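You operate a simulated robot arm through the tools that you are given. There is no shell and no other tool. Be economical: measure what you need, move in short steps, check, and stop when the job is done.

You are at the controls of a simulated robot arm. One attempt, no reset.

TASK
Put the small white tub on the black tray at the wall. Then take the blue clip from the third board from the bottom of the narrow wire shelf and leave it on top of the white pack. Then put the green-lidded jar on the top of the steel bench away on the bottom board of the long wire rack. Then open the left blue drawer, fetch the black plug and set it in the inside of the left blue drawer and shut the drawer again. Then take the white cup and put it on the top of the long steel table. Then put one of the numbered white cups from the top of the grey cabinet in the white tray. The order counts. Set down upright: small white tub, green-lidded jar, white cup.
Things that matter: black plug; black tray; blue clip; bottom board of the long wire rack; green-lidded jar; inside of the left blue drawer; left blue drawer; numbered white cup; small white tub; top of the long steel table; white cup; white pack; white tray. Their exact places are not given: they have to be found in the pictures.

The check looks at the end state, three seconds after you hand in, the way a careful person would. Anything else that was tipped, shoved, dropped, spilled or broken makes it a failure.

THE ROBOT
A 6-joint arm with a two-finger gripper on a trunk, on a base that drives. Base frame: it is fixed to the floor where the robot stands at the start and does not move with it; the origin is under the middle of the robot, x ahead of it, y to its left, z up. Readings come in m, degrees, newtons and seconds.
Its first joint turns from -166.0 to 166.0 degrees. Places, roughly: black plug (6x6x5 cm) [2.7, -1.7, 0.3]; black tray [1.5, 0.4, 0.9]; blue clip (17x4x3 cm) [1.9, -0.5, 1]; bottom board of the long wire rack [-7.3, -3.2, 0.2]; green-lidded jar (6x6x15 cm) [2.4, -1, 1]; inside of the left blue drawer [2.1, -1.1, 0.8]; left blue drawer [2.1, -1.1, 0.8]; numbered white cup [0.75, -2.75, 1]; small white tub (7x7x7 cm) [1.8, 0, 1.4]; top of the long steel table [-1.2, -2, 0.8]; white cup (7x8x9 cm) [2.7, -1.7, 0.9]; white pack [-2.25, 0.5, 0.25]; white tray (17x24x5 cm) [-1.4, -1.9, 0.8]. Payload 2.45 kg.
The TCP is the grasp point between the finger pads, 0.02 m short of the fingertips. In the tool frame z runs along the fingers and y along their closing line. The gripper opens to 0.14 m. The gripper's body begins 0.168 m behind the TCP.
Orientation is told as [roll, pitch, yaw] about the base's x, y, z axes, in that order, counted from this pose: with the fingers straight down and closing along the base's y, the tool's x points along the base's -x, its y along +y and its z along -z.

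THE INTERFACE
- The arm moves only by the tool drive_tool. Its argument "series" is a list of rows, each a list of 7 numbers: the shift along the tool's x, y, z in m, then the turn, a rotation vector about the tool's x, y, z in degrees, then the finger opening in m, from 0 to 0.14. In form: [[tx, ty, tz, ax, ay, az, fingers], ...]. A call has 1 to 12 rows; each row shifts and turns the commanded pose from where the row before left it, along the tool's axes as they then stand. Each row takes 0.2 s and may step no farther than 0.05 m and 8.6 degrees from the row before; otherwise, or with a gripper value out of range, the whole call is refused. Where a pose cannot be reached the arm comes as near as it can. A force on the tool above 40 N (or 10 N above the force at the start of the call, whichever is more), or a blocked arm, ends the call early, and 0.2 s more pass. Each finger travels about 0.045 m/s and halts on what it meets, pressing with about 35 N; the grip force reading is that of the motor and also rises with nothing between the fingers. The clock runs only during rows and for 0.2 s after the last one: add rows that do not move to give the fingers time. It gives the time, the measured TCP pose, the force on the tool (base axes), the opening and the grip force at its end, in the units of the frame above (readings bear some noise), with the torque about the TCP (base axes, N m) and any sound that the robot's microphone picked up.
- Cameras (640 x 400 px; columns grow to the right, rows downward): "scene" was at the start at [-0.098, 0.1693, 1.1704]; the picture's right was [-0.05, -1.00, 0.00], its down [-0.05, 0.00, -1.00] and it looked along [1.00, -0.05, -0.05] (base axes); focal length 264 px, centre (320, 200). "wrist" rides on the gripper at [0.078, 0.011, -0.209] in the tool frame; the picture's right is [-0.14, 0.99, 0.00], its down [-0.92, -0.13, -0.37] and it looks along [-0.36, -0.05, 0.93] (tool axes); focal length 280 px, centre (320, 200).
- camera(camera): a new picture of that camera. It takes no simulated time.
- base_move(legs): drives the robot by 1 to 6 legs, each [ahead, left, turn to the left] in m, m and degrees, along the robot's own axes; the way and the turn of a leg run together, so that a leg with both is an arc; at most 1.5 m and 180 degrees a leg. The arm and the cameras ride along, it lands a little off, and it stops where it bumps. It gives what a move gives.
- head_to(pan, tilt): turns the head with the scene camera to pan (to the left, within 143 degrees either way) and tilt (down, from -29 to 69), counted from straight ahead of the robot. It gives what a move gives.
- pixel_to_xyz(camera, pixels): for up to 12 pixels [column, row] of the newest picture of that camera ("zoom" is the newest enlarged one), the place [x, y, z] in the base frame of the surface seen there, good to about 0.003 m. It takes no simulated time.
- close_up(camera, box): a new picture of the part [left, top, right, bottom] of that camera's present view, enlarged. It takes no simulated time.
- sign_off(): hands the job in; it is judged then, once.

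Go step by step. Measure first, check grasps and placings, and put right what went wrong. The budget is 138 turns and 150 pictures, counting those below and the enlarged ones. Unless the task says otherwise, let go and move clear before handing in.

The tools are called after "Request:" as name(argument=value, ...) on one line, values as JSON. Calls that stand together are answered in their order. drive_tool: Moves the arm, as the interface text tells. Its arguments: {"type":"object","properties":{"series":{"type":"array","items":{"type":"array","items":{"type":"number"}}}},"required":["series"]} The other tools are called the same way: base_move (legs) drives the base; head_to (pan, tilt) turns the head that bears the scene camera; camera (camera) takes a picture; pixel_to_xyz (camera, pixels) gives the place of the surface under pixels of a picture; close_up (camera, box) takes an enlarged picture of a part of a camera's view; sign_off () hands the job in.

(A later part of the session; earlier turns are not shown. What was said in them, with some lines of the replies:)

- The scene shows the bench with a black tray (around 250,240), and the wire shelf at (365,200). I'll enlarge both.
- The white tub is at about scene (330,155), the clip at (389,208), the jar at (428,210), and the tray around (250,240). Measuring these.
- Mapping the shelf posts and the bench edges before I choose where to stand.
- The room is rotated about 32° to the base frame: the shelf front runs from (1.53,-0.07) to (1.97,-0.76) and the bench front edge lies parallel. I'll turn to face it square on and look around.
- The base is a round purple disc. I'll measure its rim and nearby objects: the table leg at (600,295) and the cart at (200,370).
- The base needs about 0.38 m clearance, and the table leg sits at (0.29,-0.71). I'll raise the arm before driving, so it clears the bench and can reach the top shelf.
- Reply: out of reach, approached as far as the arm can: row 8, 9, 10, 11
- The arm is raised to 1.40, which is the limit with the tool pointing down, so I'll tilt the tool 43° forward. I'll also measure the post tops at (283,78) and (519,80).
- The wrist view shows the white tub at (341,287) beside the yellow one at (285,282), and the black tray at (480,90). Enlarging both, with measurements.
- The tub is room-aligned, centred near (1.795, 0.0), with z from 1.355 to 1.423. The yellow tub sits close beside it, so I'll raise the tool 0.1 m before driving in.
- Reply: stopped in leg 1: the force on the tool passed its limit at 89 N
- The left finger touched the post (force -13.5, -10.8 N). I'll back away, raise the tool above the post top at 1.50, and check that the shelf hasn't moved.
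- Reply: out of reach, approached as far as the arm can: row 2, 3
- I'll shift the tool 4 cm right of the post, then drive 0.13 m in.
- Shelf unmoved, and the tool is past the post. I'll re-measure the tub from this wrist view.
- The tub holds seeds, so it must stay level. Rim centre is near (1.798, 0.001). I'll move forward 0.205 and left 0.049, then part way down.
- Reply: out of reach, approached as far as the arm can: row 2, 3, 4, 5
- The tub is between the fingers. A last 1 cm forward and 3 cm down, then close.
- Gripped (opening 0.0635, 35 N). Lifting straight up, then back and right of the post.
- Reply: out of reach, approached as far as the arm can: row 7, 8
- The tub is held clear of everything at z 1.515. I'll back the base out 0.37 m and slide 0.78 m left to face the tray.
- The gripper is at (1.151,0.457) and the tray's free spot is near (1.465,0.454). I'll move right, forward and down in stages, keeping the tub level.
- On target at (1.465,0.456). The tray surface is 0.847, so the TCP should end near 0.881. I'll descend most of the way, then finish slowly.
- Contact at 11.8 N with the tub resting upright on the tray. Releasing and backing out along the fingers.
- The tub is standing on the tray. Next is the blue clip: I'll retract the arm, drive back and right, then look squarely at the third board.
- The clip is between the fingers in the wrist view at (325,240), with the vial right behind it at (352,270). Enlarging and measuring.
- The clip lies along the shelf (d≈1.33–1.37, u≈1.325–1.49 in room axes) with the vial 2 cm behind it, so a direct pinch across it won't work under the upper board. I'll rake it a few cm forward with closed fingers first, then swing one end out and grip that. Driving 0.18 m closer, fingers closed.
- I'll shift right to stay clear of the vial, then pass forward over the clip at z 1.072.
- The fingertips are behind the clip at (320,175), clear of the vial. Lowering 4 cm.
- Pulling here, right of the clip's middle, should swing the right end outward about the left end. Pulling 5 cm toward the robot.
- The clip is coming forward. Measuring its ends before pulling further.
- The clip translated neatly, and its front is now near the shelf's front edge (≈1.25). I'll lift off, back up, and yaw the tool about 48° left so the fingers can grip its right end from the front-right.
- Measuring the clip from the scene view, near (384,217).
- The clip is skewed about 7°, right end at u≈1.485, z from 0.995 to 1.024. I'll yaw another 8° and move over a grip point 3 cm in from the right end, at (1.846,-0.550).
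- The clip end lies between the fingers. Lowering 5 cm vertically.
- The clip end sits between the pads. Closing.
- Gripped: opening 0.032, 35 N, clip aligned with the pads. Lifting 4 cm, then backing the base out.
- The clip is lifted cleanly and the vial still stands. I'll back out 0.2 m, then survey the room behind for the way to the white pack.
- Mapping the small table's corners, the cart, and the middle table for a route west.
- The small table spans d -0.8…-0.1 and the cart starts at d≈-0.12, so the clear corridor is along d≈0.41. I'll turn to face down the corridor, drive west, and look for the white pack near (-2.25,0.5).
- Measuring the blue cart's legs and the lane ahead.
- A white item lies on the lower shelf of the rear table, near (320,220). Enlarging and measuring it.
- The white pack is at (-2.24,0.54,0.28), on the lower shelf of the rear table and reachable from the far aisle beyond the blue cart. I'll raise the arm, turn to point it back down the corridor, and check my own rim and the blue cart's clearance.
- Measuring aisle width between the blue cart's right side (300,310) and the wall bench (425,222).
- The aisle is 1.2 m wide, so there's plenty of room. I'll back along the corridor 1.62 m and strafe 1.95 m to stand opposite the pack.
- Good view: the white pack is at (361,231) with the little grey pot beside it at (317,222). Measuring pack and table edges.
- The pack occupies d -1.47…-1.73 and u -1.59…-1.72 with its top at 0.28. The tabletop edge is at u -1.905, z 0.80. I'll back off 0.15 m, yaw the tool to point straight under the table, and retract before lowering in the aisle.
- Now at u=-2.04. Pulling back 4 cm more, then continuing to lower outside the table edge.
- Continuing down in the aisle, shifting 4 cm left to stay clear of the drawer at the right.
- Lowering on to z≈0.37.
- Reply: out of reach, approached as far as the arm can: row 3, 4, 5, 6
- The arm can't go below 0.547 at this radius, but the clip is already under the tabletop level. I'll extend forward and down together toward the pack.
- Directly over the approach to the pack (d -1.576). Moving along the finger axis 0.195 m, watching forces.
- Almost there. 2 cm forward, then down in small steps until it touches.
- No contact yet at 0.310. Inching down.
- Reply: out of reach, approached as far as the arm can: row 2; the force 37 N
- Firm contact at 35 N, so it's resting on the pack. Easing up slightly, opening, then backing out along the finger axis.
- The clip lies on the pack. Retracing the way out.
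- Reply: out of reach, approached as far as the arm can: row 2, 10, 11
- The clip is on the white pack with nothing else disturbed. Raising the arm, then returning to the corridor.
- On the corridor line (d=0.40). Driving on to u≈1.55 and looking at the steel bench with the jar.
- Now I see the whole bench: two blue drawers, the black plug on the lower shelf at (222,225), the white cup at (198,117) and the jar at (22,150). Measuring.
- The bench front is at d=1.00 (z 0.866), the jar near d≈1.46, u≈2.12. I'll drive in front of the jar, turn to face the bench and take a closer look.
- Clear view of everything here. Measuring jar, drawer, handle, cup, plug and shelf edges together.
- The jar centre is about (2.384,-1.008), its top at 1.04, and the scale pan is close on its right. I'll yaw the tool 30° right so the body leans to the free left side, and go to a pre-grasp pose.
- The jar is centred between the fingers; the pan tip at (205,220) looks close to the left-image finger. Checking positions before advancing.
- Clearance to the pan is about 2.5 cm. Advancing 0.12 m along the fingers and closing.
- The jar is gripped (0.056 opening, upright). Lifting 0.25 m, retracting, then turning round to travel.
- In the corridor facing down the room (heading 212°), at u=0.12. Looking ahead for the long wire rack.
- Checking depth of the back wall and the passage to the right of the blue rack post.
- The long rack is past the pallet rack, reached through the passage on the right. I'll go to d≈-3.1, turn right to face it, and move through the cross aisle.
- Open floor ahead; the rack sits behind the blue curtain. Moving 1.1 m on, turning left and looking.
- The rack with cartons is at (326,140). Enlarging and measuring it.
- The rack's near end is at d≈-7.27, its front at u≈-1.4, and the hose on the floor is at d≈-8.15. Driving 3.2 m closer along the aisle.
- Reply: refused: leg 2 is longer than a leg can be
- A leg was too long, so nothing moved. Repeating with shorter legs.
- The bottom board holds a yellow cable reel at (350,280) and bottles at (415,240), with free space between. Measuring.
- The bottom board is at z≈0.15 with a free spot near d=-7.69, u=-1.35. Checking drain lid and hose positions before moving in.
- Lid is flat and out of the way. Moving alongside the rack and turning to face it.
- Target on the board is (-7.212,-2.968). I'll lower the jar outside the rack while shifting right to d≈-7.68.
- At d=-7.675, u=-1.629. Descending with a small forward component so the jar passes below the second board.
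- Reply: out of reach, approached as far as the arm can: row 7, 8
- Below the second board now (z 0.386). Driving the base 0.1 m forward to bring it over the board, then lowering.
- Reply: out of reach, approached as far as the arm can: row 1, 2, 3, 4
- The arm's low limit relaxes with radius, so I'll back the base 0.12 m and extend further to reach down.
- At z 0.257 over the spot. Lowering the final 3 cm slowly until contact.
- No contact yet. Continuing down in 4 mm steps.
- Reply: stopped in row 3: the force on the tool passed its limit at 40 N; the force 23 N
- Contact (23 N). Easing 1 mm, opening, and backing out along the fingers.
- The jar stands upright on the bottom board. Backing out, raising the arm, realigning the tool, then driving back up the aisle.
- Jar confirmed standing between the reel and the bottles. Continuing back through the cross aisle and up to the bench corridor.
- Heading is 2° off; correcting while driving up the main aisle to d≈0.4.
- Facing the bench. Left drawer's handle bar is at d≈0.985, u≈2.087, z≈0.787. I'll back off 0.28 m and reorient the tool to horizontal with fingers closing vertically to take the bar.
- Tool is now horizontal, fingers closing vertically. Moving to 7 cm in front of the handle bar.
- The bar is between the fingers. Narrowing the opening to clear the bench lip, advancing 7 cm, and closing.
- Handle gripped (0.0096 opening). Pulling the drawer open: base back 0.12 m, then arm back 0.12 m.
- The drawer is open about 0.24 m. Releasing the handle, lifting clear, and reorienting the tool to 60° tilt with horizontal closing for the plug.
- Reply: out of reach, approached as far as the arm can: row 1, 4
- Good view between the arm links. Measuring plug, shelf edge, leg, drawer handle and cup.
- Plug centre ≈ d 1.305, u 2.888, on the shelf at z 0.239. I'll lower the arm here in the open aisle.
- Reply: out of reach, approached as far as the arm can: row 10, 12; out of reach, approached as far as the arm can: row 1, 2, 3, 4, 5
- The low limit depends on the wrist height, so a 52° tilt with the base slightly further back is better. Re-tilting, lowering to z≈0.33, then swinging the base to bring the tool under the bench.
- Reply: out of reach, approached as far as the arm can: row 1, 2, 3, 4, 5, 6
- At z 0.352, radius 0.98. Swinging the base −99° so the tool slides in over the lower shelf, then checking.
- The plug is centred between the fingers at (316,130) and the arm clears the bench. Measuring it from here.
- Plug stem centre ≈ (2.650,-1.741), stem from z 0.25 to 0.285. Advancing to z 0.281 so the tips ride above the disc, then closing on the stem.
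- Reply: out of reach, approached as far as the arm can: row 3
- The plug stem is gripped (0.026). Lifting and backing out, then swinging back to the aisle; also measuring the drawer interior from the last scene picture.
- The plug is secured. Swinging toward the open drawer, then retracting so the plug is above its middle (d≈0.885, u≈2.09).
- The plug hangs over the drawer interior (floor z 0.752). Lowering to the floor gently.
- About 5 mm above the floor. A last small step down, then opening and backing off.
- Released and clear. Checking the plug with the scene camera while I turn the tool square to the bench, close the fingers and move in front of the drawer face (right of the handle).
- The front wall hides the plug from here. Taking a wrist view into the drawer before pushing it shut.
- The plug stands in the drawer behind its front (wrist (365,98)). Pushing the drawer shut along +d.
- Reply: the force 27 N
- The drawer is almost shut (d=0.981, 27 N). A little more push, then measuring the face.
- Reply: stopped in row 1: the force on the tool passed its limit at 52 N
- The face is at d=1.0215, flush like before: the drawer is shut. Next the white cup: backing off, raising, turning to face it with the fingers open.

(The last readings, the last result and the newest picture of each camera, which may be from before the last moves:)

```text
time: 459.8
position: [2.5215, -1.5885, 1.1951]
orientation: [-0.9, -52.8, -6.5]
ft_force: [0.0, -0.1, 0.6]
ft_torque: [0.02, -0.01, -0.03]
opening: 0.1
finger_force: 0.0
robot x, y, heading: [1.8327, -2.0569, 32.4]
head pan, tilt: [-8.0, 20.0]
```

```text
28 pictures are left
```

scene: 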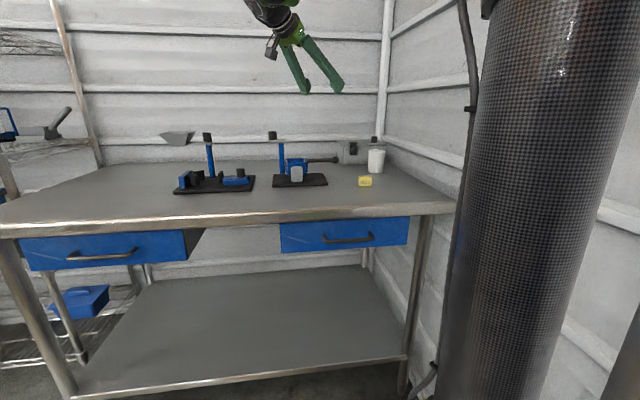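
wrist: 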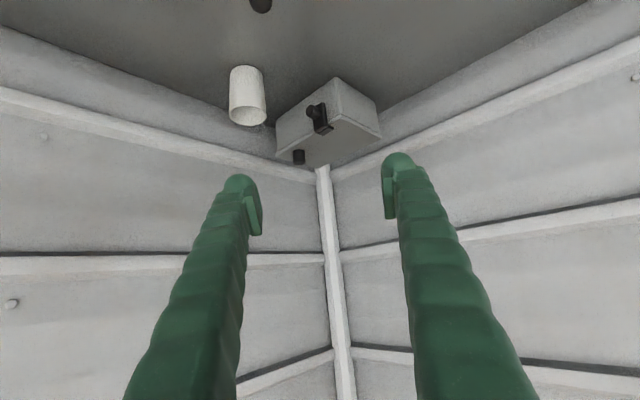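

The cup is at wrist (248,95), scene (376,160), with a grey box just behind it. Measuring.

Request:
pixel_to_xyz(camera="wrist", pixels=[[248, 90], [230, 112], [266, 108], [248, 123], [250, 104], [231, 80], [262, 78], [277, 130], [285, 105]])

Request:
pixel_to_xyz(camera="scene", pixels=[[370, 152], [376, 163], [384, 154], [376, 172], [364, 182], [330, 160]])

Request:
close_up(camera="scene", box=[260, 110, 460, 235])

```text
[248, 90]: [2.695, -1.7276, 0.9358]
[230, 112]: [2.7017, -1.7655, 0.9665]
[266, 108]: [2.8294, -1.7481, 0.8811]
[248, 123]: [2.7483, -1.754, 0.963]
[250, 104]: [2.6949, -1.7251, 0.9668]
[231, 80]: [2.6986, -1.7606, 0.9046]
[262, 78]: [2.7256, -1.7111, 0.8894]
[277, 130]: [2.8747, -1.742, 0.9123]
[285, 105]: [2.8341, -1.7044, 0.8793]
```

```text
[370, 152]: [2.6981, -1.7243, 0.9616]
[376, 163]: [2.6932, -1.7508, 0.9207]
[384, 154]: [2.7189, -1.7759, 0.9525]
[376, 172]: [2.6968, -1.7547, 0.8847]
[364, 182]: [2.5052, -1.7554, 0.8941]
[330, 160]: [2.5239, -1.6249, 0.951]
```

```text
3.20 times, centred on (360, 172) of scene
```

zoom: 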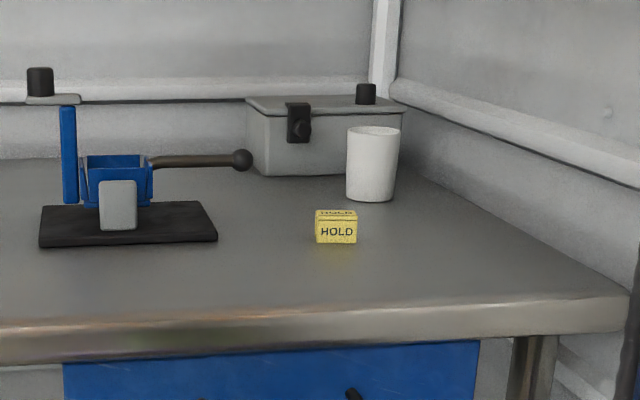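

Cup centre ≈ (2.727,-1.743), top 0.967, with the lever ball near (2.52,-1.62,0.95). I'll move sideways at height, then down to the pre-grasp pose.

Request:
drive_tool(series=[[-0.0191, -0.0325, 0.0251, 0, 0, 0, 0.1], [-0.0191, -0.0325, 0.0251, 0, 0, 0, 0.1], [-0.0191, -0.0325, 0.0251, 0, 0, 0, 0.1], [-0.0191, -0.0325, 0.0251, 0, 0, 0, 0.1], [0.0393, 0, 0.0298, 0, 0, 0, 0.1], [0.0393, 0, 0.0298, 0, 0, 0, 0.1], [0.0393, 0, 0.0298, 0, 0, 0, 0.1], [0.0393, 0, 0.0298, 0, 0, 0, 0.1]])

Request:
camera(camera="wrist")

Request:
pixel_to_xyz(camera="wrist", pixels=[[320, 150], [290, 150], [345, 150], [300, 190], [340, 190], [320, 200]])

```text
time: 461.6
position: [2.6278, -1.7363, 0.9975]
orientation: [-1.0, -52.8, -6.4]
ft_force: [0.2, -0.3, 0.8]
ft_torque: [-0.01, -0.01, -0.02]
opening: 0.1
finger_force: 0.0
robot x, y, heading: [1.828, -2.0558, 32.6]
head pan, tilt: [-8.0, 20.0]
```

```text
26 pictures are left
```

wrist: 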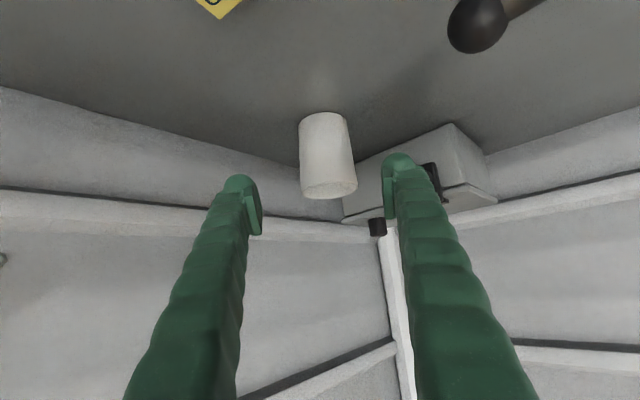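

```text
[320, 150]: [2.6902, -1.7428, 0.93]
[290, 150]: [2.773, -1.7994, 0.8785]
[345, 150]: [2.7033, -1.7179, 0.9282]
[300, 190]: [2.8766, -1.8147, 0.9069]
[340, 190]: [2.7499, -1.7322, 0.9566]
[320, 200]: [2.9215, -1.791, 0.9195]
```

Aligned (front at (2.690,-1.743)). Advancing 0.122 m along the fingers and closing.

Request:
drive_tool(series=[[0, 0, 0.042, 0, 0, 0, 0.1], [0, 0, 0.042, 0, 0, 0, 0.1], [0, 0, 0.038, 0, 0, 0, 0.1], [0, 0, 0, 0, 0, 0, 0.08], [0, 0, 0, 0, 0, 0, 0.065], [0, 0, 0, 0, 0, 0, 0.055], [0, 0, 0, 0, 0, 0, 0.055], [0, 0, 0, 0, 0, 0, 0.055]])

Request:
camera(camera="wrist")

```text
time: 463.4
position: [2.7258, -1.7506, 0.9247]
orientation: [-1.0, -52.9, -6.5]
ft_force: [-0.6, 0.3, 0.4]
ft_torque: [0.04, -0.02, -0.05]
opening: 0.0708
finger_force: 35.0
robot x, y, heading: [1.8289, -2.0592, 32.5]
head pan, tilt: [-8.0, 20.0]
```

```text
25 pictures are left
```

wrist: 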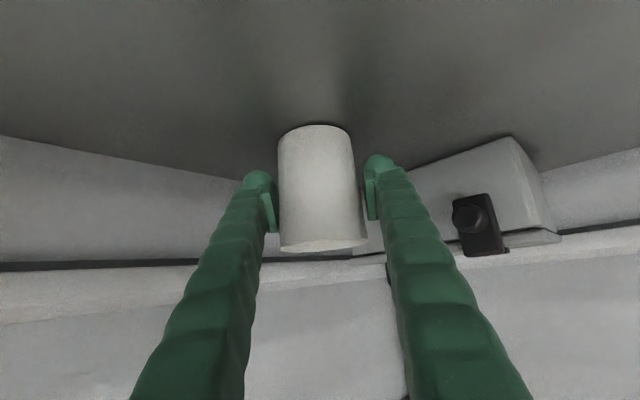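

Cup gripped (0.071). Lifting, retracting, then driving round into the right aisle beside the long steel table.

Request:
drive_tool(series=[[-0.0199, 0, -0.0151, 0, 0, 0, 0.055], [-0.0398, 0, -0.0302, 0, 0, 0, 0.055], [-0.0398, 0, -0.0302, 0, 0, 0, 0.055], [-0.0398, 0, -0.0302, 0, 0, 0, 0.055], [-0.0398, 0, -0.0302, 0, 0, 0, 0.055], [-0.0398, 0, -0.0302, 0, 0, 0, 0.055], [0.0242, 0, -0.0319, 0, 0, 0, 0.055], [0.0242, 0, -0.0319, 0, 0, 0, 0.055], [0.0242, 0, -0.0319, 0, 0, 0, 0.055], [0.0242, 0, -0.0319, 0, 0, 0, 0.055], [0.0242, 0, -0.0319, 0, 0, 0, 0.055]])

Request:
base_move(legs=[[0, 0.85, 0], [0, 0, 90], [0, 1.3, 0]])

Request:
head_to(pan=30, tilt=25)

Request:
camera(camera="scene")

Request:
camera(camera="wrist")

```text
time: 465.8
position: [2.5262, -1.7207, 1.2005]
orientation: [-1.0, -52.8, -6.5]
ft_force: [0.0, -0.1, -1.1]
ft_torque: [0.0, 0.01, -0.01]
opening: 0.0704
finger_force: 35.2
robot x, y, heading: [1.8303, -2.0594, 32.3]
head pan, tilt: [-8.0, 20.0]
```

```text
time: 480.2
position: [-0.0598, -1.3308, 1.2011]
orientation: [-0.9, -52.8, 83.3]
ft_force: [-1.4, -0.7, -0.1]
ft_torque: [-0.01, -0.02, 0.0]
opening: 0.0691
finger_force: 34.7
robot x, y, heading: [0.2741, -2.0282, 121.9]
head pan, tilt: [-8.0, 20.0]
```

```text
time: 481.3
position: [-0.0595, -1.3313, 1.1988]
orientation: [-0.9, -52.8, 83.3]
ft_force: [0.0, 0.5, -0.5]
ft_torque: [0.01, 0.02, 0.0]
opening: 0.0694
finger_force: 35.0
robot x, y, heading: [0.2758, -2.028, 122.2]
head pan, tilt: [30.0, 25.0]
```

```text
24 pictures are left
```

scene: 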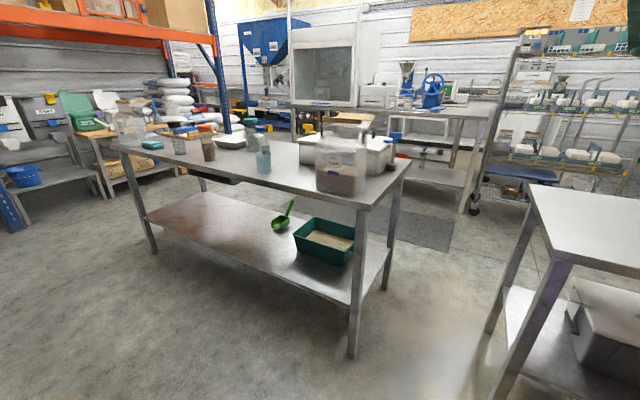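

```text
23 pictures are left
```

wrist: 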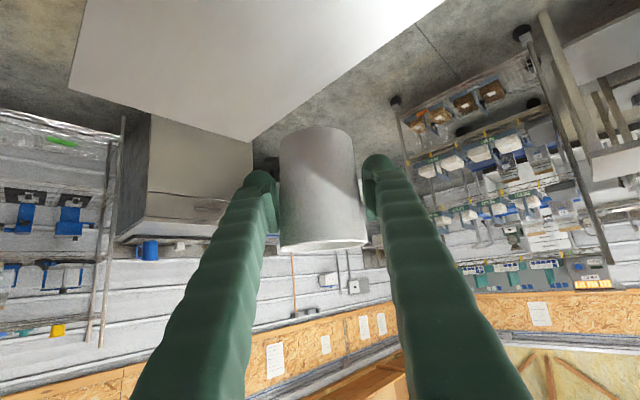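

Looking at the long table: free spots near the front edge at (225,165) and (290,178); the white tray is near (237,141). Enlarging and measuring.

Request:
close_up(camera="scene", box=[120, 100, 420, 220])

Request:
pixel_to_xyz(camera="scene", pixels=[[362, 205], [260, 182], [225, 168], [290, 178], [237, 143], [262, 160], [208, 152], [338, 185], [290, 160], [180, 160], [240, 155], [400, 165]])

```text
2.13 times, centred on (270, 160) of scene
```

zoom: 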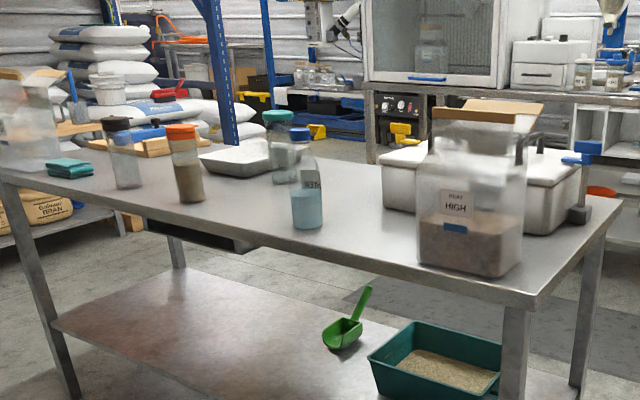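

```text
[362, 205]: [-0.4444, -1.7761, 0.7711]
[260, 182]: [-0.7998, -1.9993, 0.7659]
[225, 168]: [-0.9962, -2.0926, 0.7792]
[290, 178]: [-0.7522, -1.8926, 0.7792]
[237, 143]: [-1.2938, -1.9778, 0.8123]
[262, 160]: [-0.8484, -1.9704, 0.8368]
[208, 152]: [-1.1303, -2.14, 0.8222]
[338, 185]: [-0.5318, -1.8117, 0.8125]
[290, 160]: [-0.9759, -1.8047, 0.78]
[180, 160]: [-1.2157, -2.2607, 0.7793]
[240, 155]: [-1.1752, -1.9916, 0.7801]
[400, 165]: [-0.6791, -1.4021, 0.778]
```

A free spot is at d≈-1.635, u≈1.12, i.e. (-0.782,-1.821), between the blue jar and the grain box. Strafing until the cup is above it.

Request:
base_move(legs=[[-0.02, 0.873, 0]])

Request:
camera(camera="wrist")

Request:
pixel_to_xyz(camera="wrist", pixels=[[320, 60], [320, 100], [260, 100], [380, 100], [320, 20], [220, 60], [420, 60]])

```text
time: 485.9
position: [-0.7828, -1.8107, 1.1996]
orientation: [-1.0, -52.7, 83.5]
ft_force: [-0.6, 1.3, -0.6]
ft_torque: [0.01, -0.01, 0.0]
opening: 0.0687
finger_force: 35.3
robot x, y, heading: [-0.4464, -2.5084, 122.0]
head pan, tilt: [30.0, 25.0]
```

```text
21 pictures are left
```

wrist: 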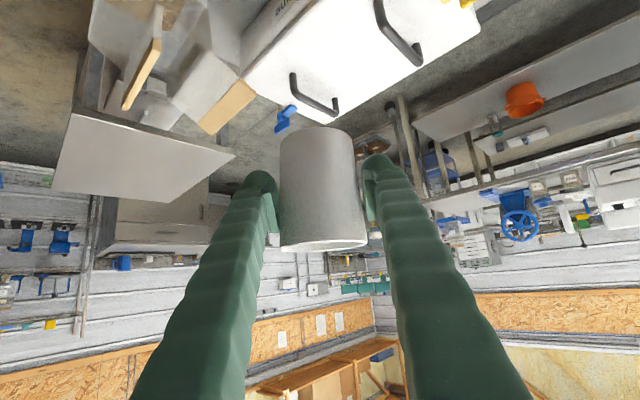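

```text
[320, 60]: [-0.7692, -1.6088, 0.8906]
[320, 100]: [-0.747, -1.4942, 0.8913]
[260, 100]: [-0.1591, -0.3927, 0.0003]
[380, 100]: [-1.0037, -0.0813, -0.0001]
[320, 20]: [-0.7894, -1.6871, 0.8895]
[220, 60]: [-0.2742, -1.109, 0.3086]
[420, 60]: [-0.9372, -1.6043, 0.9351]
```

The cooler's top is close in front, so I'm checking its near edge from the scene camera before lowering.

Request:
head_to(pan=5, tilt=35)

Request:
camera(camera="scene")

Request:
pixel_to_xyz(camera="scene", pixels=[[300, 140], [330, 150], [360, 140], [400, 140], [300, 180], [340, 180], [380, 180], [420, 160], [260, 160], [300, 110], [340, 110], [380, 110]])

```text
time: 486.8
position: [-0.7817, -1.81, 1.2]
orientation: [-0.9, -52.8, 83.3]
ft_force: [0.0, 0.3, -1.1]
ft_torque: [-0.02, -0.02, 0.03]
opening: 0.069
finger_force: 35.0
robot x, y, heading: [-0.4474, -2.5091, 122.5]
head pan, tilt: [5.0, 35.0]
```

```text
20 pictures are left
```

scene: 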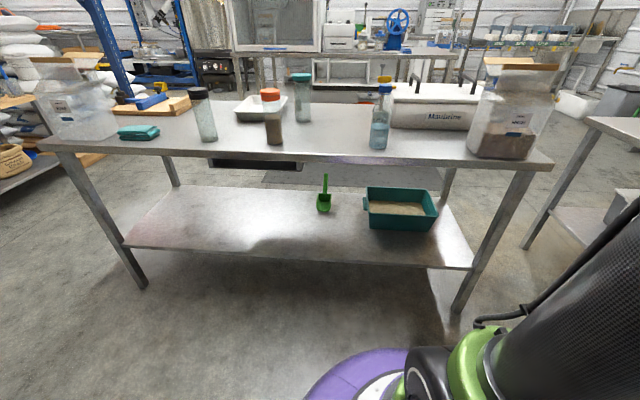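

```text
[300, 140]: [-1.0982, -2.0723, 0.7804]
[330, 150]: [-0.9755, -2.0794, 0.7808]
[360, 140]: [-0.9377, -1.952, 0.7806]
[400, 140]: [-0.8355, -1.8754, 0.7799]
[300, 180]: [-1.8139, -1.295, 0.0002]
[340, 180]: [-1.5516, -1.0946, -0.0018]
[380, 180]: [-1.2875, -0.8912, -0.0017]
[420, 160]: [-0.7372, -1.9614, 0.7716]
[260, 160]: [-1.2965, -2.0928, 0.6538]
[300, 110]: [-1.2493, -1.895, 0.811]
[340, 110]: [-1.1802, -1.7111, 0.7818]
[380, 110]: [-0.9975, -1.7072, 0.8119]
```

There's a better free area between the blue and green-lidded jars: target (-1.030,-1.860). Moving the base there and lowering most of the way.

Request:
base_move(legs=[[0.09, 0.235, 0]])

Request:
drive_tool(series=[[0.0398, 0, 0.0302, 0, 0, 0, 0.055], [0.0398, 0, 0.0302, 0, 0, 0, 0.055], [0.0398, 0, 0.0302, 0, 0, 0, 0.055], [0.0398, 0, 0.0302, 0, 0, 0, 0.055], [0, 0, 0, 0, 0, 0, 0.055]])

Request:
camera(camera="scene")

Request:
camera(camera="wrist")

```text
time: 488.6
position: [-1.0295, -1.8611, 1.1991]
orientation: [-1.0, -52.8, 83.3]
ft_force: [0.2, -0.8, 0.2]
ft_torque: [0.02, 0.05, -0.01]
opening: 0.0688
finger_force: 35.1
robot x, y, heading: [-0.6955, -2.5536, 121.9]
head pan, tilt: [5.0, 35.0]
```

```text
time: 489.8
position: [-1.0279, -1.8605, 0.9982]
orientation: [-1.0, -52.8, 83.3]
ft_force: [0.2, 0.5, -1.4]
ft_torque: [-0.02, 0.01, 0.01]
opening: 0.0685
finger_force: 34.3
robot x, y, heading: [-0.6954, -2.555, 122.4]
head pan, tilt: [5.0, 35.0]
```

```text
19 pictures are left
```

scene: 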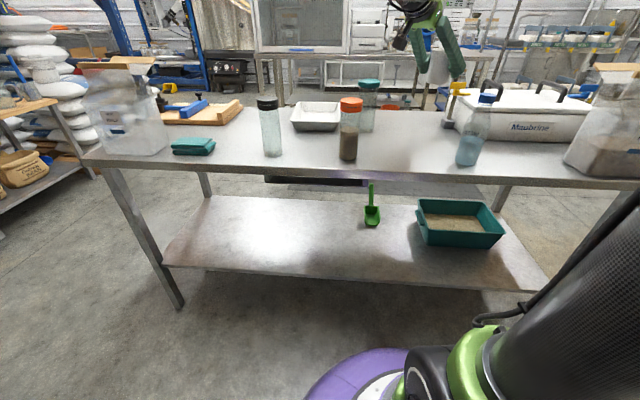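

```text
18 pictures are left
```

wrist: 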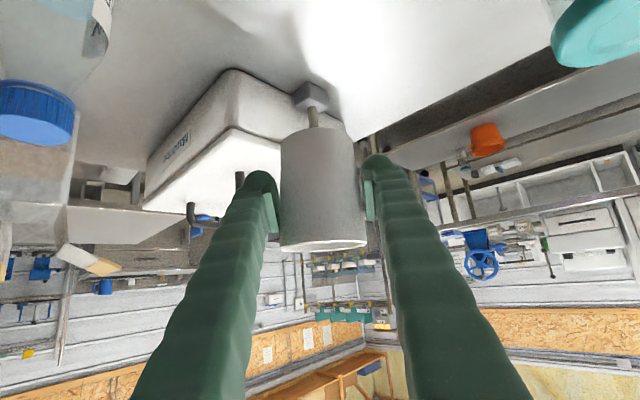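

There's a tap on the cooler's end just beyond the cup, near wrist (312,95). Measuring clearance.

Request:
pixel_to_xyz(camera="wrist", pixels=[[310, 92], [300, 100], [322, 95], [312, 115], [330, 70], [290, 85], [40, 100], [590, 30], [240, 110], [340, 110]])

```text
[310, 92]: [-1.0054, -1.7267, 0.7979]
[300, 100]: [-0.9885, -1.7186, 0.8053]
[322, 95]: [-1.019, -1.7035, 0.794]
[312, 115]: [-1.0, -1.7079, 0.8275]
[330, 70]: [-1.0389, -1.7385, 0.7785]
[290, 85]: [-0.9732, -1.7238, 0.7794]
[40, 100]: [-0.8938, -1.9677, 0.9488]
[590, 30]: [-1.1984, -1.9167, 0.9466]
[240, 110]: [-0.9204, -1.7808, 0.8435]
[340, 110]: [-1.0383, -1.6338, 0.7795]
```

Clear by 9 cm all round. Lowering to the table top.

Request:
drive_tool(series=[[0.0359, 0, 0.0272, 0, 0, 0, 0.055], [0.0359, 0, 0.0272, 0, 0, 0, 0.055], [0.0359, 0, 0.0272, 0, 0, 0, 0.055], [0.008, 0, 0.006, 0, 0, 0, 0.055], [0.0056, 0, 0.0042, 0, 0, 0, 0.055], [0.004, 0, 0.003, 0, 0, 0, 0.055], [0.0024, 0, 0.0018, 0, 0, 0, 0.055], [0, 0, 0, 0, 0, 0, 0.055]])

```text
time: 491.6
position: [-1.0252, -1.8615, 0.8406]
orientation: [-1.0, -52.8, 83.4]
ft_force: [-0.2, 0.1, -1.2]
ft_torque: [0.02, -0.02, 0.01]
opening: 0.0683
finger_force: 34.8
robot x, y, heading: [-0.6951, -2.5612, 122.2]
head pan, tilt: [5.0, 35.0]
```

Request:
drive_tool(series=[[0.0024, 0, 0.0018, 0, 0, 0, 0.055], [0.0024, 0, 0.0018, 0, 0, 0, 0.055], [0, 0, 0, 0, 0, 0, 0.055]])

```text
time: 492.4
position: [-1.026, -1.8608, 0.8341]
orientation: [-1.0, -52.7, 83.3]
ft_force: [0.7, -0.7, -0.7]
ft_torque: [-0.01, 0.0, 0.0]
opening: 0.0682
finger_force: 34.7
robot x, y, heading: [-0.6968, -2.5563, 122.4]
head pan, tilt: [5.0, 35.0]
```

No contact yet; continuing in small steps.

Request:
drive_tool(series=[[0.0024, 0, 0.0018, 0, 0, 0, 0.055], [0.0024, 0, 0.0018, 0, 0, 0, 0.055], [0.0024, 0, 0.0018, 0, 0, 0, 0.055], [0, 0, 0, 0, 0, 0, 0.055]])

Request:
close_up(camera="scene", box=[360, 60, 520, 180])

```text
time: 493.4
position: [-1.0254, -1.8602, 0.826]
orientation: [-1.1, -52.8, 83.3]
ft_force: [0.1, -0.3, 8.3]
ft_torque: [0.03, -0.26, -0.03]
opening: 0.0683
finger_force: 35.0
robot x, y, heading: [-0.6958, -2.5578, 122.4]
head pan, tilt: [5.0, 35.0]
```

```text
3.33 times, centred on (440, 120) of scene
```

zoom: 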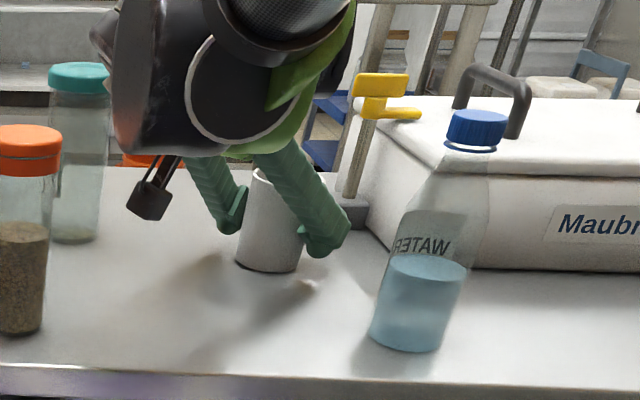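

Contact (8 N). Releasing and backing off along the fingers.

Request:
drive_tool(series=[[0.0008, 0, 0.0006, 0, 0, 0, 0.068], [0, 0, 0, 0, 0, 0, 0.08], [0, 0, 0, 0, 0, 0, 0.1], [0, 0, 0, 0, 0, 0, 0.1], [0, 0, -0.03, 0, 0, 0, 0.1], [0, 0, -0.045, 0, 0, 0, 0.1], [0, 0, -0.045, 0, 0, 0, 0.1], [-0.0398, 0, -0.0302, 0, 0, 0, 0.1], [-0.0398, 0, -0.0302, 0, 0, 0, 0.1], [-0.0398, 0, -0.0302, 0, 0, 0, 0.1], [-0.0398, 0, -0.0302, 0, 0, 0, 0.1], [-0.0398, 0, -0.0302, 0, 0, 0, 0.1]])

Request:
close_up(camera="scene", box=[260, 60, 540, 200])

Request:
pixel_to_xyz(camera="scene", pixels=[[315, 115], [297, 105], [338, 105], [300, 125], [335, 128], [317, 104]])

```text
time: 496.0
position: [-1.0414, -1.9539, 1.1477]
orientation: [-1.0, -52.8, 83.3]
ft_force: [0.3, 0.0, -0.2]
ft_torque: [0.01, -0.01, 0.0]
opening: 0.1
finger_force: 0.1
robot x, y, heading: [-0.6965, -2.5595, 122.2]
head pan, tilt: [5.0, 35.0]
```

```text
2.29 times, centred on (400, 130) of scene
```

zoom: 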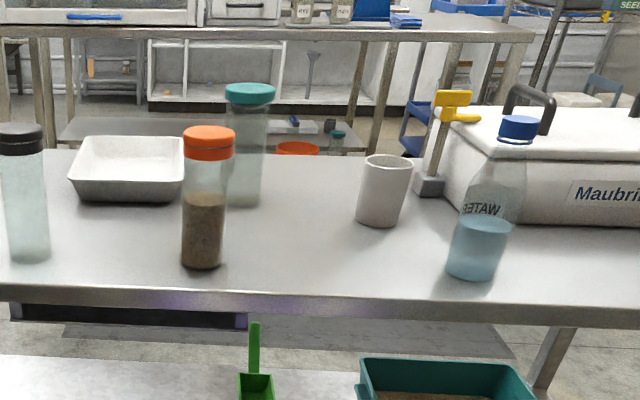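

```text
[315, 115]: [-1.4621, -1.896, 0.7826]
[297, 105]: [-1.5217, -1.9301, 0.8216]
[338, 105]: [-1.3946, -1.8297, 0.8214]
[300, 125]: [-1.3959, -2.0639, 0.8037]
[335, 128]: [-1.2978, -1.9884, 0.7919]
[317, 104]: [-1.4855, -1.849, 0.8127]
```

The cup stands upright on the long table; the white tray centre is ≈(-1.402,-1.953), floor z 0.783. Next the numbered cup: aligning the tool, driving to the grey cabinet and turning to face it.

Request:
drive_tool(series=[[0, 0, 0, -6.2, 0, -4.72, 0.1], [0, 0, 0, -6.2, 0, -4.72, 0.1], [0, 0, 0, -6.2, 0, -4.72, 0.1], [0, 0, 0, -6.2, 0, -4.72, 0.1], [0, 0, 0, -6.2, 0, -4.72, 0.1]])

Request:
base_move(legs=[[-0.03, -1.1, 0], [0, 0, -90], [0, 0, -90]])

Request:
head_to(pan=0, tilt=20)

Request:
camera(camera="scene")

Request:
camera(camera="wrist")

```text
time: 497.2
position: [-1.0482, -1.9595, 1.1478]
orientation: [-1.6, -52.6, 114.5]
ft_force: [-0.6, 0.2, 0.2]
ft_torque: [-0.03, 0.01, 0.02]
opening: 0.0999
finger_force: 0.0
out of reach, approached as far as the arm can: row 4, 5
robot x, y, heading: [-0.6979, -2.5577, 122.0]
head pan, tilt: [5.0, 35.0]
```

```text
time: 510.5
position: [0.5867, -2.6069, 1.1467]
orientation: [-1.6, -52.7, -67.4]
ft_force: [-0.5, -0.9, -0.1]
ft_torque: [-0.04, -0.01, 0.02]
opening: 0.0999
finger_force: 0.0
robot x, y, heading: [0.2564, -2.0013, -59.3]
head pan, tilt: [5.0, 35.0]
```

```text
time: 511.3
position: [0.5871, -2.6084, 1.1452]
orientation: [-1.6, -52.6, -67.4]
ft_force: [-0.2, 0.1, 0.4]
ft_torque: [-0.03, -0.02, 0.0]
opening: 0.0998
finger_force: 0.2
robot x, y, heading: [0.2529, -1.9965, -59.5]
head pan, tilt: [0.0, 20.0]
```

```text
15 pictures are left
```

scene: 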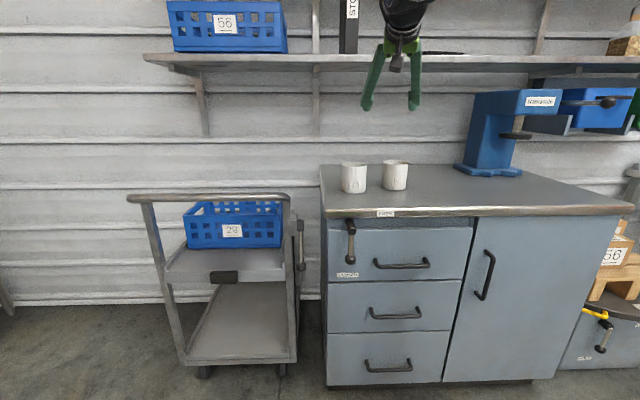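

```text
14 pictures are left
```

wrist: 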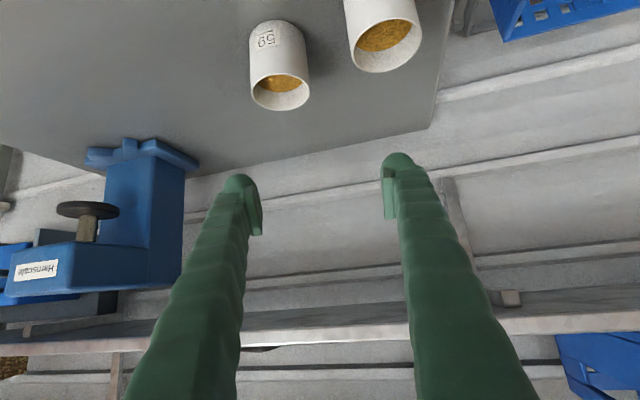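

Two numbered cups, filled; I'll take the right one ("59") at scene (395,175). Measuring.

Request:
pixel_to_xyz(camera="wrist", pixels=[[278, 55], [252, 95], [308, 92], [280, 106], [280, 80], [360, 60], [352, 30], [210, 130]])

Request:
pixel_to_xyz(camera="scene", pixels=[[395, 178], [385, 165], [405, 165], [395, 188], [354, 180], [366, 168], [300, 60], [395, 62]])

```text
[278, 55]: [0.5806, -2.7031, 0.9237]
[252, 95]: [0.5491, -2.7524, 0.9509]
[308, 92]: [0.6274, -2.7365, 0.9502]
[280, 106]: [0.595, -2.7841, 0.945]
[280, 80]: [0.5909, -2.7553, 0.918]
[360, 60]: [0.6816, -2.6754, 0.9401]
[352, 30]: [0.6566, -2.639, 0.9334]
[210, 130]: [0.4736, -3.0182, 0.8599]
```

```text
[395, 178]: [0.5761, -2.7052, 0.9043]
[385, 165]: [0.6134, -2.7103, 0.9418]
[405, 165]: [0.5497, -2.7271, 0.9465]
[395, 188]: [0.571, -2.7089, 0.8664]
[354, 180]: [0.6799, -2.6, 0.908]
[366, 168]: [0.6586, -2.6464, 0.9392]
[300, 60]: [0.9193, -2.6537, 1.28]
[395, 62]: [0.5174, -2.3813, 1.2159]
```

Cup 59 centre ≈ (0.587,-2.744), z 0.86–0.95. Approaching along the fingers with 0.095 opening.

Request:
drive_tool(series=[[0.0288, -0.013, 0.0315, 0, 0, 0, 0.095], [0.0288, -0.013, 0.0315, 0, 0, 0, 0.095], [0.0288, -0.013, 0.0315, 0, 0, 0, 0.095], [0.0288, -0.013, 0.0315, 0, 0, 0, 0.095], [0, 0, 0.03, 0, 0, 0, 0.095], [0, 0, 0, 0, 0, 0, 0.095]])

Request:
camera(camera="wrist")

Request:
pixel_to_xyz(camera="wrist", pixels=[[320, 140], [300, 140], [340, 140], [320, 120]])

```text
time: 512.7
position: [0.6005, -2.6504, 0.9609]
orientation: [-2.4, -52.9, -67.4]
ft_force: [0.3, -0.2, 0.1]
ft_torque: [0.01, 0.01, -0.02]
opening: 0.0951
finger_force: 0.1
out of reach, approached as far as the arm can: row 1, 2, 3, 4, 5
robot x, y, heading: [0.2579, -1.9981, -59.7]
head pan, tilt: [0.0, 20.0]
```

```text
13 pictures are left
```

wrist: 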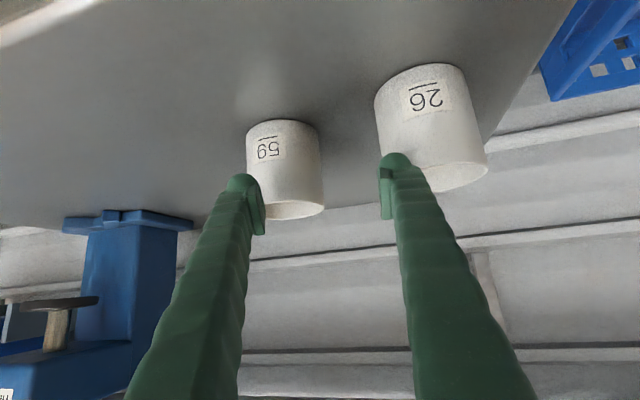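

```text
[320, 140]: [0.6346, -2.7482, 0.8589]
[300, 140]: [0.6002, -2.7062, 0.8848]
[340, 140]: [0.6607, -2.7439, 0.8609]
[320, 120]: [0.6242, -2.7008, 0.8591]
```

The tool sits ~5 cm left of the cup. Raising 5 cm, shifting the base right 5 cm, then re-measuring.

Request:
drive_tool(series=[[-0.0199, 0, -0.0151, 0, 0, 0, 0.095], [-0.0239, 0, -0.0182, 0, 0, 0, 0.095]])

Request:
base_move(legs=[[0, -0.05, 0]])

Request:
camera(camera="wrist")

```text
time: 513.3
position: [0.6035, -2.6486, 1.0178]
orientation: [-2.1, -52.8, -67.5]
ft_force: [0.2, 0.2, 0.4]
ft_torque: [-0.01, 0.0, -0.01]
opening: 0.095
finger_force: 0.2
out of reach, approached as far as the arm can: row 1
robot x, y, heading: [0.2563, -1.9958, -59.8]
head pan, tilt: [0.0, 20.0]
```

```text
time: 514.2
position: [0.5611, -2.6735, 1.0168]
orientation: [-2.1, -52.8, -67.4]
ft_force: [-0.3, -0.2, -0.6]
ft_torque: [-0.01, 0.0, 0.01]
opening: 0.095
finger_force: 0.0
robot x, y, heading: [0.2148, -2.0234, -59.5]
head pan, tilt: [0.0, 20.0]
```

```text
12 pictures are left
```

wrist: 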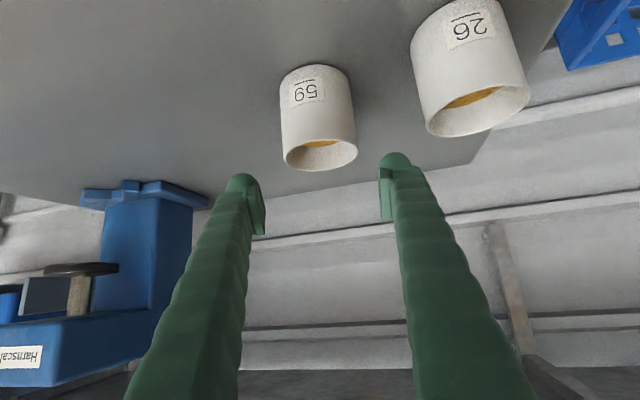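

Now centred laterally. Advancing to the grasp pose.

Request:
drive_tool(series=[[0.0146, -0.001, 0.0425, 0, 0, 0, 0.095], [0.0146, -0.001, 0.0425, 0, 0, 0, 0.095], [0.0146, -0.001, 0.0425, 0, 0, 0, 0.095], [0, 0, 0, 0, 0, 0, 0.095]])

Request:
camera(camera="wrist")

```text
time: 515.2
position: [0.5911, -2.7407, 0.9058]
orientation: [-2.6, -52.9, -67.4]
ft_force: [-0.3, -0.2, -0.5]
ft_torque: [0.0, -0.03, -0.02]
opening: 0.0951
finger_force: 0.1
out of reach, approached as far as the arm can: row 2, 3
robot x, y, heading: [0.2086, -2.0229, -59.9]
head pan, tilt: [0.0, 20.0]
```

```text
11 pictures are left
```

wrist: 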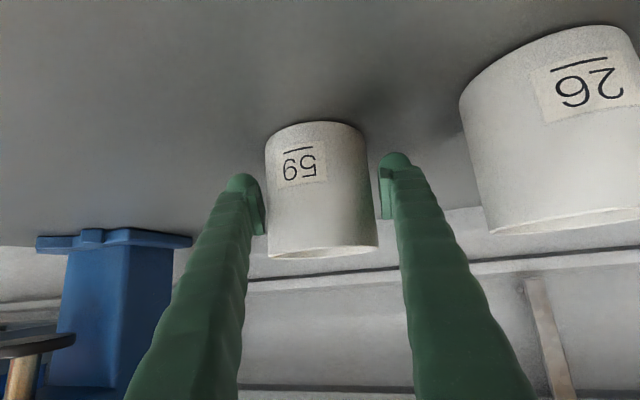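

Cup 59 is straddled. Closing and lifting straight up, then back.

Request:
drive_tool(series=[[0, 0, 0, 0, 0, 0, 0.08], [0, 0, 0, 0, 0, 0, 0.065], [0, 0, 0, 0, 0, 0, 0.055], [0, 0, 0, 0, 0, 0, 0.055], [0, 0, 0, 0, 0, 0, 0.055], [-0.0159, 0, -0.0121, 0, 0, 0, 0.055], [-0.0319, 0, -0.0242, 0, 0, 0, 0.055], [-0.0359, 0, -0.0272, 0, 0, 0, 0.055], [-0.0359, 0, -0.0272, 0, 0, 0, 0.055], [-0.0359, 0, -0.0272, 0, 0, 0, 0.055], [0.0242, 0, -0.0319, 0, 0, 0, 0.055], [0.0242, 0, -0.0319, 0, 0, 0, 0.055]])

Request:
camera(camera="wrist")

```text
time: 517.8
position: [0.565, -2.6656, 1.0986]
orientation: [-2.2, -52.8, -67.6]
ft_force: [0.2, -1.2, -4.0]
ft_torque: [0.04, 0.05, -0.02]
opening: 0.0882
finger_force: 34.8
robot x, y, heading: [0.2136, -2.0239, -59.6]
head pan, tilt: [0.0, 20.0]
```

```text
10 pictures are left
```

wrist: 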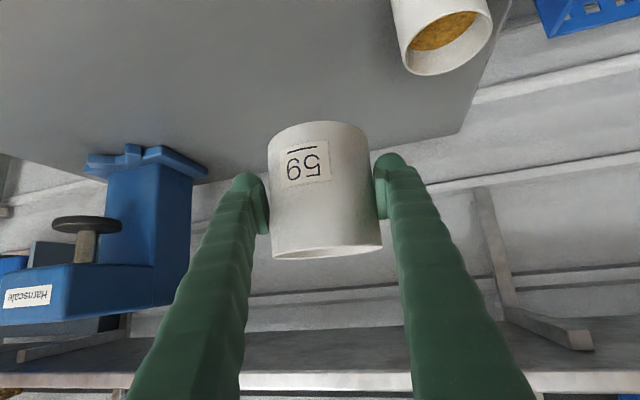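

Cup 59 is held level (0.088). Raising it more, turning round to the left and driving to the white tray.

Request:
drive_tool(series=[[-0.0359, 0, -0.0272, 0, 0, 0, 0.055], [-0.0359, 0, -0.0272, 0, 0, 0, 0.055], [-0.0359, 0, -0.0272, 0, 0, 0, 0.055]])

Request:
base_move(legs=[[0, 0, 95], [0, 0, 95], [0.27, 1.227, 0]])

Request:
head_to(pan=5, tilt=30)

Request:
camera(camera="scene")

Request:
camera(camera="wrist")

```text
time: 518.6
position: [0.5688, -2.6633, 1.2344]
orientation: [-2.1, -52.9, -67.4]
ft_force: [0.8, 0.4, -3.2]
ft_torque: [0.04, 0.02, -0.02]
opening: 0.0878
finger_force: 34.9
robot x, y, heading: [0.2134, -2.0232, -59.2]
head pan, tilt: [0.0, 20.0]
```

```text
time: 533.0
position: [-1.36, -2.0368, 1.2356]
orientation: [-2.1, -52.9, 122.4]
ft_force: [0.1, -0.8, -2.7]
ft_torque: [-0.02, -0.04, 0.02]
opening: 0.0867
finger_force: 34.5
robot x, y, heading: [-0.9011, -2.6065, 130.2]
head pan, tilt: [0.0, 20.0]
```

```text
time: 533.7
position: [-1.3597, -2.0374, 1.2347]
orientation: [-2.1, -52.8, 122.4]
ft_force: [0.0, 0.6, -3.4]
ft_torque: [-0.03, -0.04, 0.03]
opening: 0.0863
finger_force: 35.7
robot x, y, heading: [-0.9018, -2.6077, 130.0]
head pan, tilt: [5.0, 30.0]
```

```text
9 pictures are left
```

scene: 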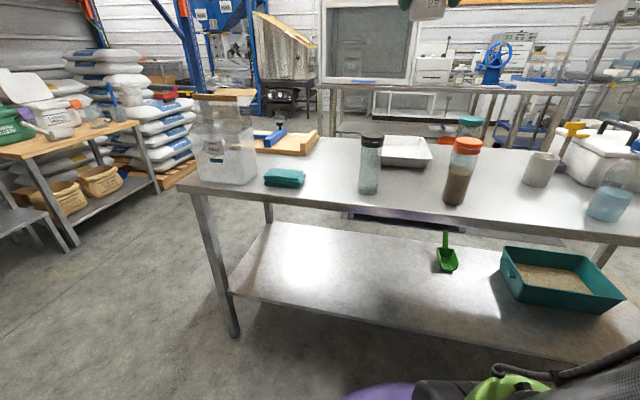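

```text
8 pictures are left
```

wrist: 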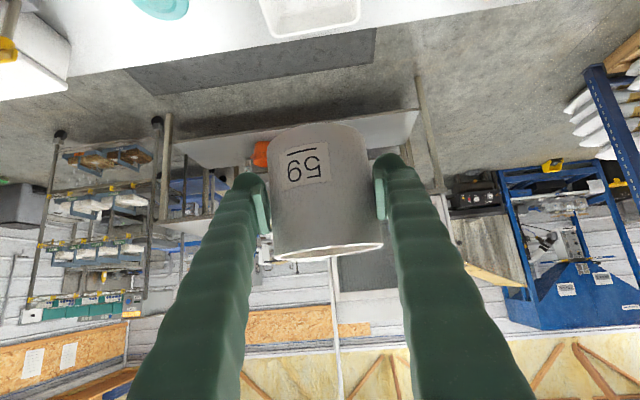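

Nearly over the tray. Re-measuring tray and jars from this picture.

Request:
pixel_to_xyz(camera="scene", pixels=[[405, 150], [384, 137], [431, 141], [427, 165], [384, 163], [410, 160], [370, 185], [457, 195], [370, 138], [466, 142], [470, 120]])

Request:
pixel_to_xyz(camera="wrist", pixels=[[275, 35], [358, 20], [315, 30], [310, 10], [265, 5]])

```text
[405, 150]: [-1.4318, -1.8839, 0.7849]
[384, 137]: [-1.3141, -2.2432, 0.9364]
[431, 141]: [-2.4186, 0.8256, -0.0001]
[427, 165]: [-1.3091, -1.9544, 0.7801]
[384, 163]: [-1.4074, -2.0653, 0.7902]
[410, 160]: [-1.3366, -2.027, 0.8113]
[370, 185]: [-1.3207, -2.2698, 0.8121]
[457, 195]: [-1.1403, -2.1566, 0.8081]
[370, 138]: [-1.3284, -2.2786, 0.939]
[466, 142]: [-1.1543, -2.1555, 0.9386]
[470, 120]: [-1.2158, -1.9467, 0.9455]
```

```text
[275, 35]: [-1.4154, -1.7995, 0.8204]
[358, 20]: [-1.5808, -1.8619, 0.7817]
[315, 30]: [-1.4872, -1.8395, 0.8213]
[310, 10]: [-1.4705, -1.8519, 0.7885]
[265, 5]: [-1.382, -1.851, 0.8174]
```

The gripper's wrist would come too near the two front jars (tops 0.94) if lowered from straight ahead. I'll approach diagonally instead: shift the base 0.39 m left, turn 20° right, yaw the tool −25°, and extend over the tray centre (d -2.242, u 0.88).

Request:
base_move(legs=[[0.052, 0.39, 0], [0, 0, -20]])

Request:
drive_tool(series=[[0, 0, 0, 6.62, 0, 5.02, 0.055], [0, 0, 0, 6.62, 0, 5.02, 0.055], [0, 0, 0, 6.62, 0, 5.02, 0.055], [-0.0287, 0, 0.0378, 0, 0, 0, 0.055], [-0.0287, 0, 0.0378, 0, 0, 0, 0.055], [-0.0287, 0, 0.0378, 0, 0, 0, 0.055], [-0.0287, 0, 0.0378, 0, 0, 0, 0.055], [0, 0, 0, 0, 0, 0, 0.055]])

```text
time: 537.2
position: [-1.47, -2.126, 1.2352]
orientation: [-2.2, -52.8, 102.4]
ft_force: [0.8, 0.7, -1.8]
ft_torque: [0.02, 0.0, -0.03]
opening: 0.0862
finger_force: 35.3
robot x, y, heading: [-1.234, -2.819, 110.3]
head pan, tilt: [5.0, 30.0]
```

```text
time: 539.0
position: [-1.4228, -1.9408, 1.237]
orientation: [-2.0, -53.3, 77.3]
ft_force: [-0.5, 0.4, -2.9]
ft_torque: [0.0, -0.01, 0.02]
opening: 0.0858
finger_force: 35.2
robot x, y, heading: [-1.2305, -2.8226, 110.4]
head pan, tilt: [5.0, 30.0]
```

Exactly over the tray centre (d -2.241, u 0.879). Lowering to z≈0.92 and checking.

Request:
drive_tool(series=[[0.036, 0, 0.027, 0, 0, 0, 0.055], [0.036, 0, 0.027, 0, 0, 0, 0.055], [0.036, 0, 0.027, 0, 0, 0, 0.055], [0.036, 0, 0.027, 0, 0, 0, 0.055], [0.036, 0, 0.027, 0, 0, 0, 0.055], [0.036, 0, 0.027, 0, 0, 0, 0.055], [0.036, 0, 0.027, 0, 0, 0, 0.055], [0, 0, 0, 0, 0, 0, 0.055]])

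Request:
camera(camera="scene")

Request:
camera(camera="wrist")

```text
time: 540.9
position: [-1.4169, -1.9414, 0.9217]
orientation: [-2.0, -53.3, 77.5]
ft_force: [-0.5, -0.1, -2.9]
ft_torque: [-0.06, 0.03, 0.0]
opening: 0.0854
finger_force: 35.0
robot x, y, heading: [-1.2344, -2.8202, 110.0]
head pan, tilt: [5.0, 30.0]
```

```text
7 pictures are left
```

scene: 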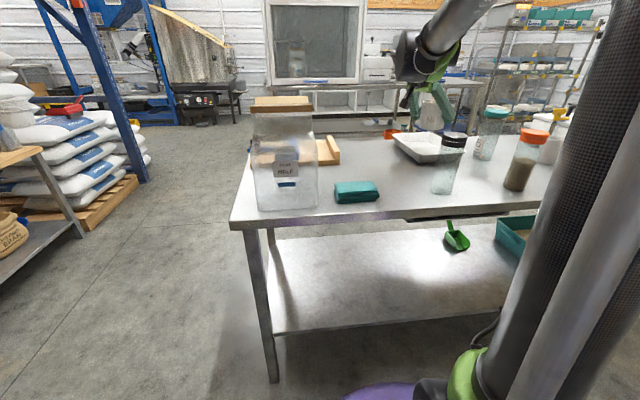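

```text
6 pictures are left
```

wrist: 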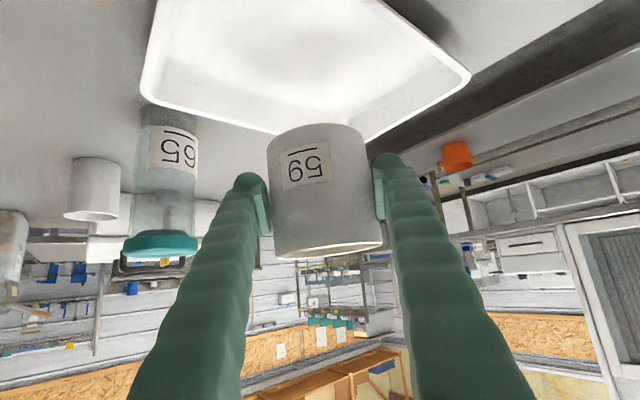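

The cup is inside the tray outline with the jars clear. Lowering further.

Request:
drive_tool(series=[[0.0176, 0, 0.0132, 0, 0, 0, 0.055], [0.0176, 0, 0.0132, 0, 0, 0, 0.055], [0.0176, 0, 0.0132, 0, 0, 0, 0.055], [0.0064, 0, 0.0048, 0, 0, 0, 0.055], [0.0048, 0, 0.0036, 0, 0, 0, 0.055], [0.0032, 0, 0.0024, 0, 0, 0, 0.055], [0.0024, 0, 0.0018, 0, 0, 0, 0.055], [0, 0, 0, 0, 0, 0, 0.055]])

```text
time: 542.6
position: [-1.4152, -1.9436, 0.8344]
orientation: [-1.9, -53.4, 77.4]
ft_force: [0.3, 0.3, -3.7]
ft_torque: [0.0, 0.02, 0.01]
opening: 0.0852
finger_force: 35.5
robot x, y, heading: [-1.2346, -2.8195, 110.4]
head pan, tilt: [5.0, 30.0]
```

No contact yet. Small steps down.

Request:
drive_tool(series=[[0.0024, 0, 0.0018, 0, 0, 0, 0.055], [0.0024, 0, 0.0018, 0, 0, 0, 0.055], [0, 0, 0, 0, 0, 0, 0.055]])

Request:
close_up(camera="scene", box=[350, 60, 510, 200])

```text
time: 543.5
position: [-1.4137, -1.9445, 0.8302]
orientation: [-1.9, -53.4, 77.2]
ft_force: [7.3, -7.1, 28.3]
ft_torque: [0.17, 0.88, 0.13]
opening: 0.0852
finger_force: 35.2
robot x, y, heading: [-1.2345, -2.8198, 110.4]
head pan, tilt: [5.0, 30.0]
```

```text
2.86 times, centred on (430, 130) of scene
```

zoom: 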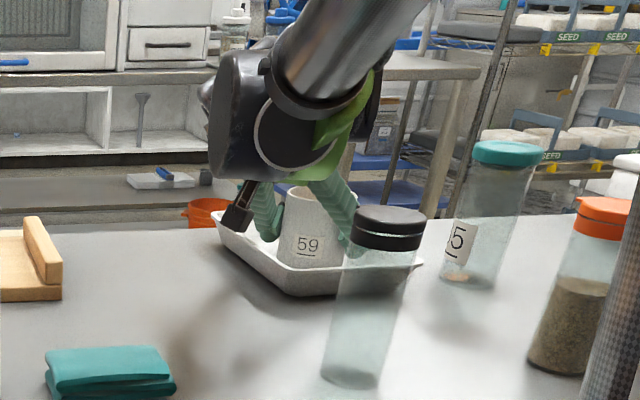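

Contact (28 N), cup in the tray. Easing, releasing and backing out upward.

Request:
drive_tool(series=[[-0.0012, 0, -0.0009, 0, 0, 0, 0.086], [0, 0, 0, 0, 0, 0, 0.096], [0, 0, 0, 0, 0, 0, 0.1], [0, 0, 0, 0, 0, 0, 0.1], [-0.008, 0, -0.026, 0, 0, 0, 0.1], [-0.008, 0, -0.036, 0, 0, 0, 0.1], [-0.008, 0, -0.036, 0, 0, 0, 0.1], [-0.036, 0, -0.027, 0, 0, 0, 0.1], [-0.036, 0, -0.027, 0, 0, 0, 0.1], [-0.036, 0, -0.027, 0, 0, 0, 0.1], [-0.036, 0, -0.027, 0, 0, 0, 0.1], [-0.036, 0, -0.027, 0, 0, 0, 0.1]])

Request:
close_up(camera="scene", box=[350, 60, 510, 200])

```text
time: 546.0
position: [-1.4357, -2.0041, 1.1354]
orientation: [-2.0, -53.4, 77.5]
ft_force: [-0.2, -0.7, 1.3]
ft_torque: [-0.02, -0.01, -0.01]
opening: 0.1
finger_force: 0.0
robot x, y, heading: [-1.231, -2.8185, 110.1]
head pan, tilt: [5.0, 30.0]
```

```text
2.86 times, centred on (430, 130) of scene
```

zoom: 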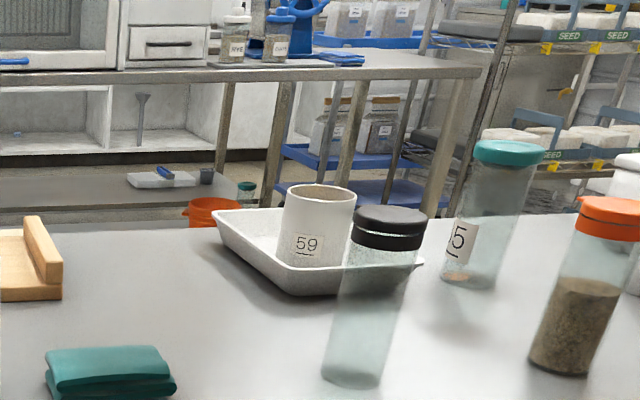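

Cup 59 stands upright in the white tray, the jars around it have not moved, and the arm is clear. All six steps are finished, so I'm handing in.

Request:
sign_off()

```text
The job is handed in.
```

All six steps were carried out in the order given, and the job is handed in. The check's verdict has not come back.

- **Small white tub:** upright on the black tray.
- **Blue clip:** lying on top of the white pack.
- **Green-lidded jar:** upright on the bottom board of the long wire rack.
- **Black plug:** inside the left blue drawer, which is pushed shut and flush.
- **White cup:** upright on the long steel table.
- **Numbered cup 59:** standing in the white tray.

One contact went wrong. While I was reaching for the tub, a finger bumped a post of the narrow wire shelf (89 N at the stop). I measured the shelf afterwards, and it had not moved.
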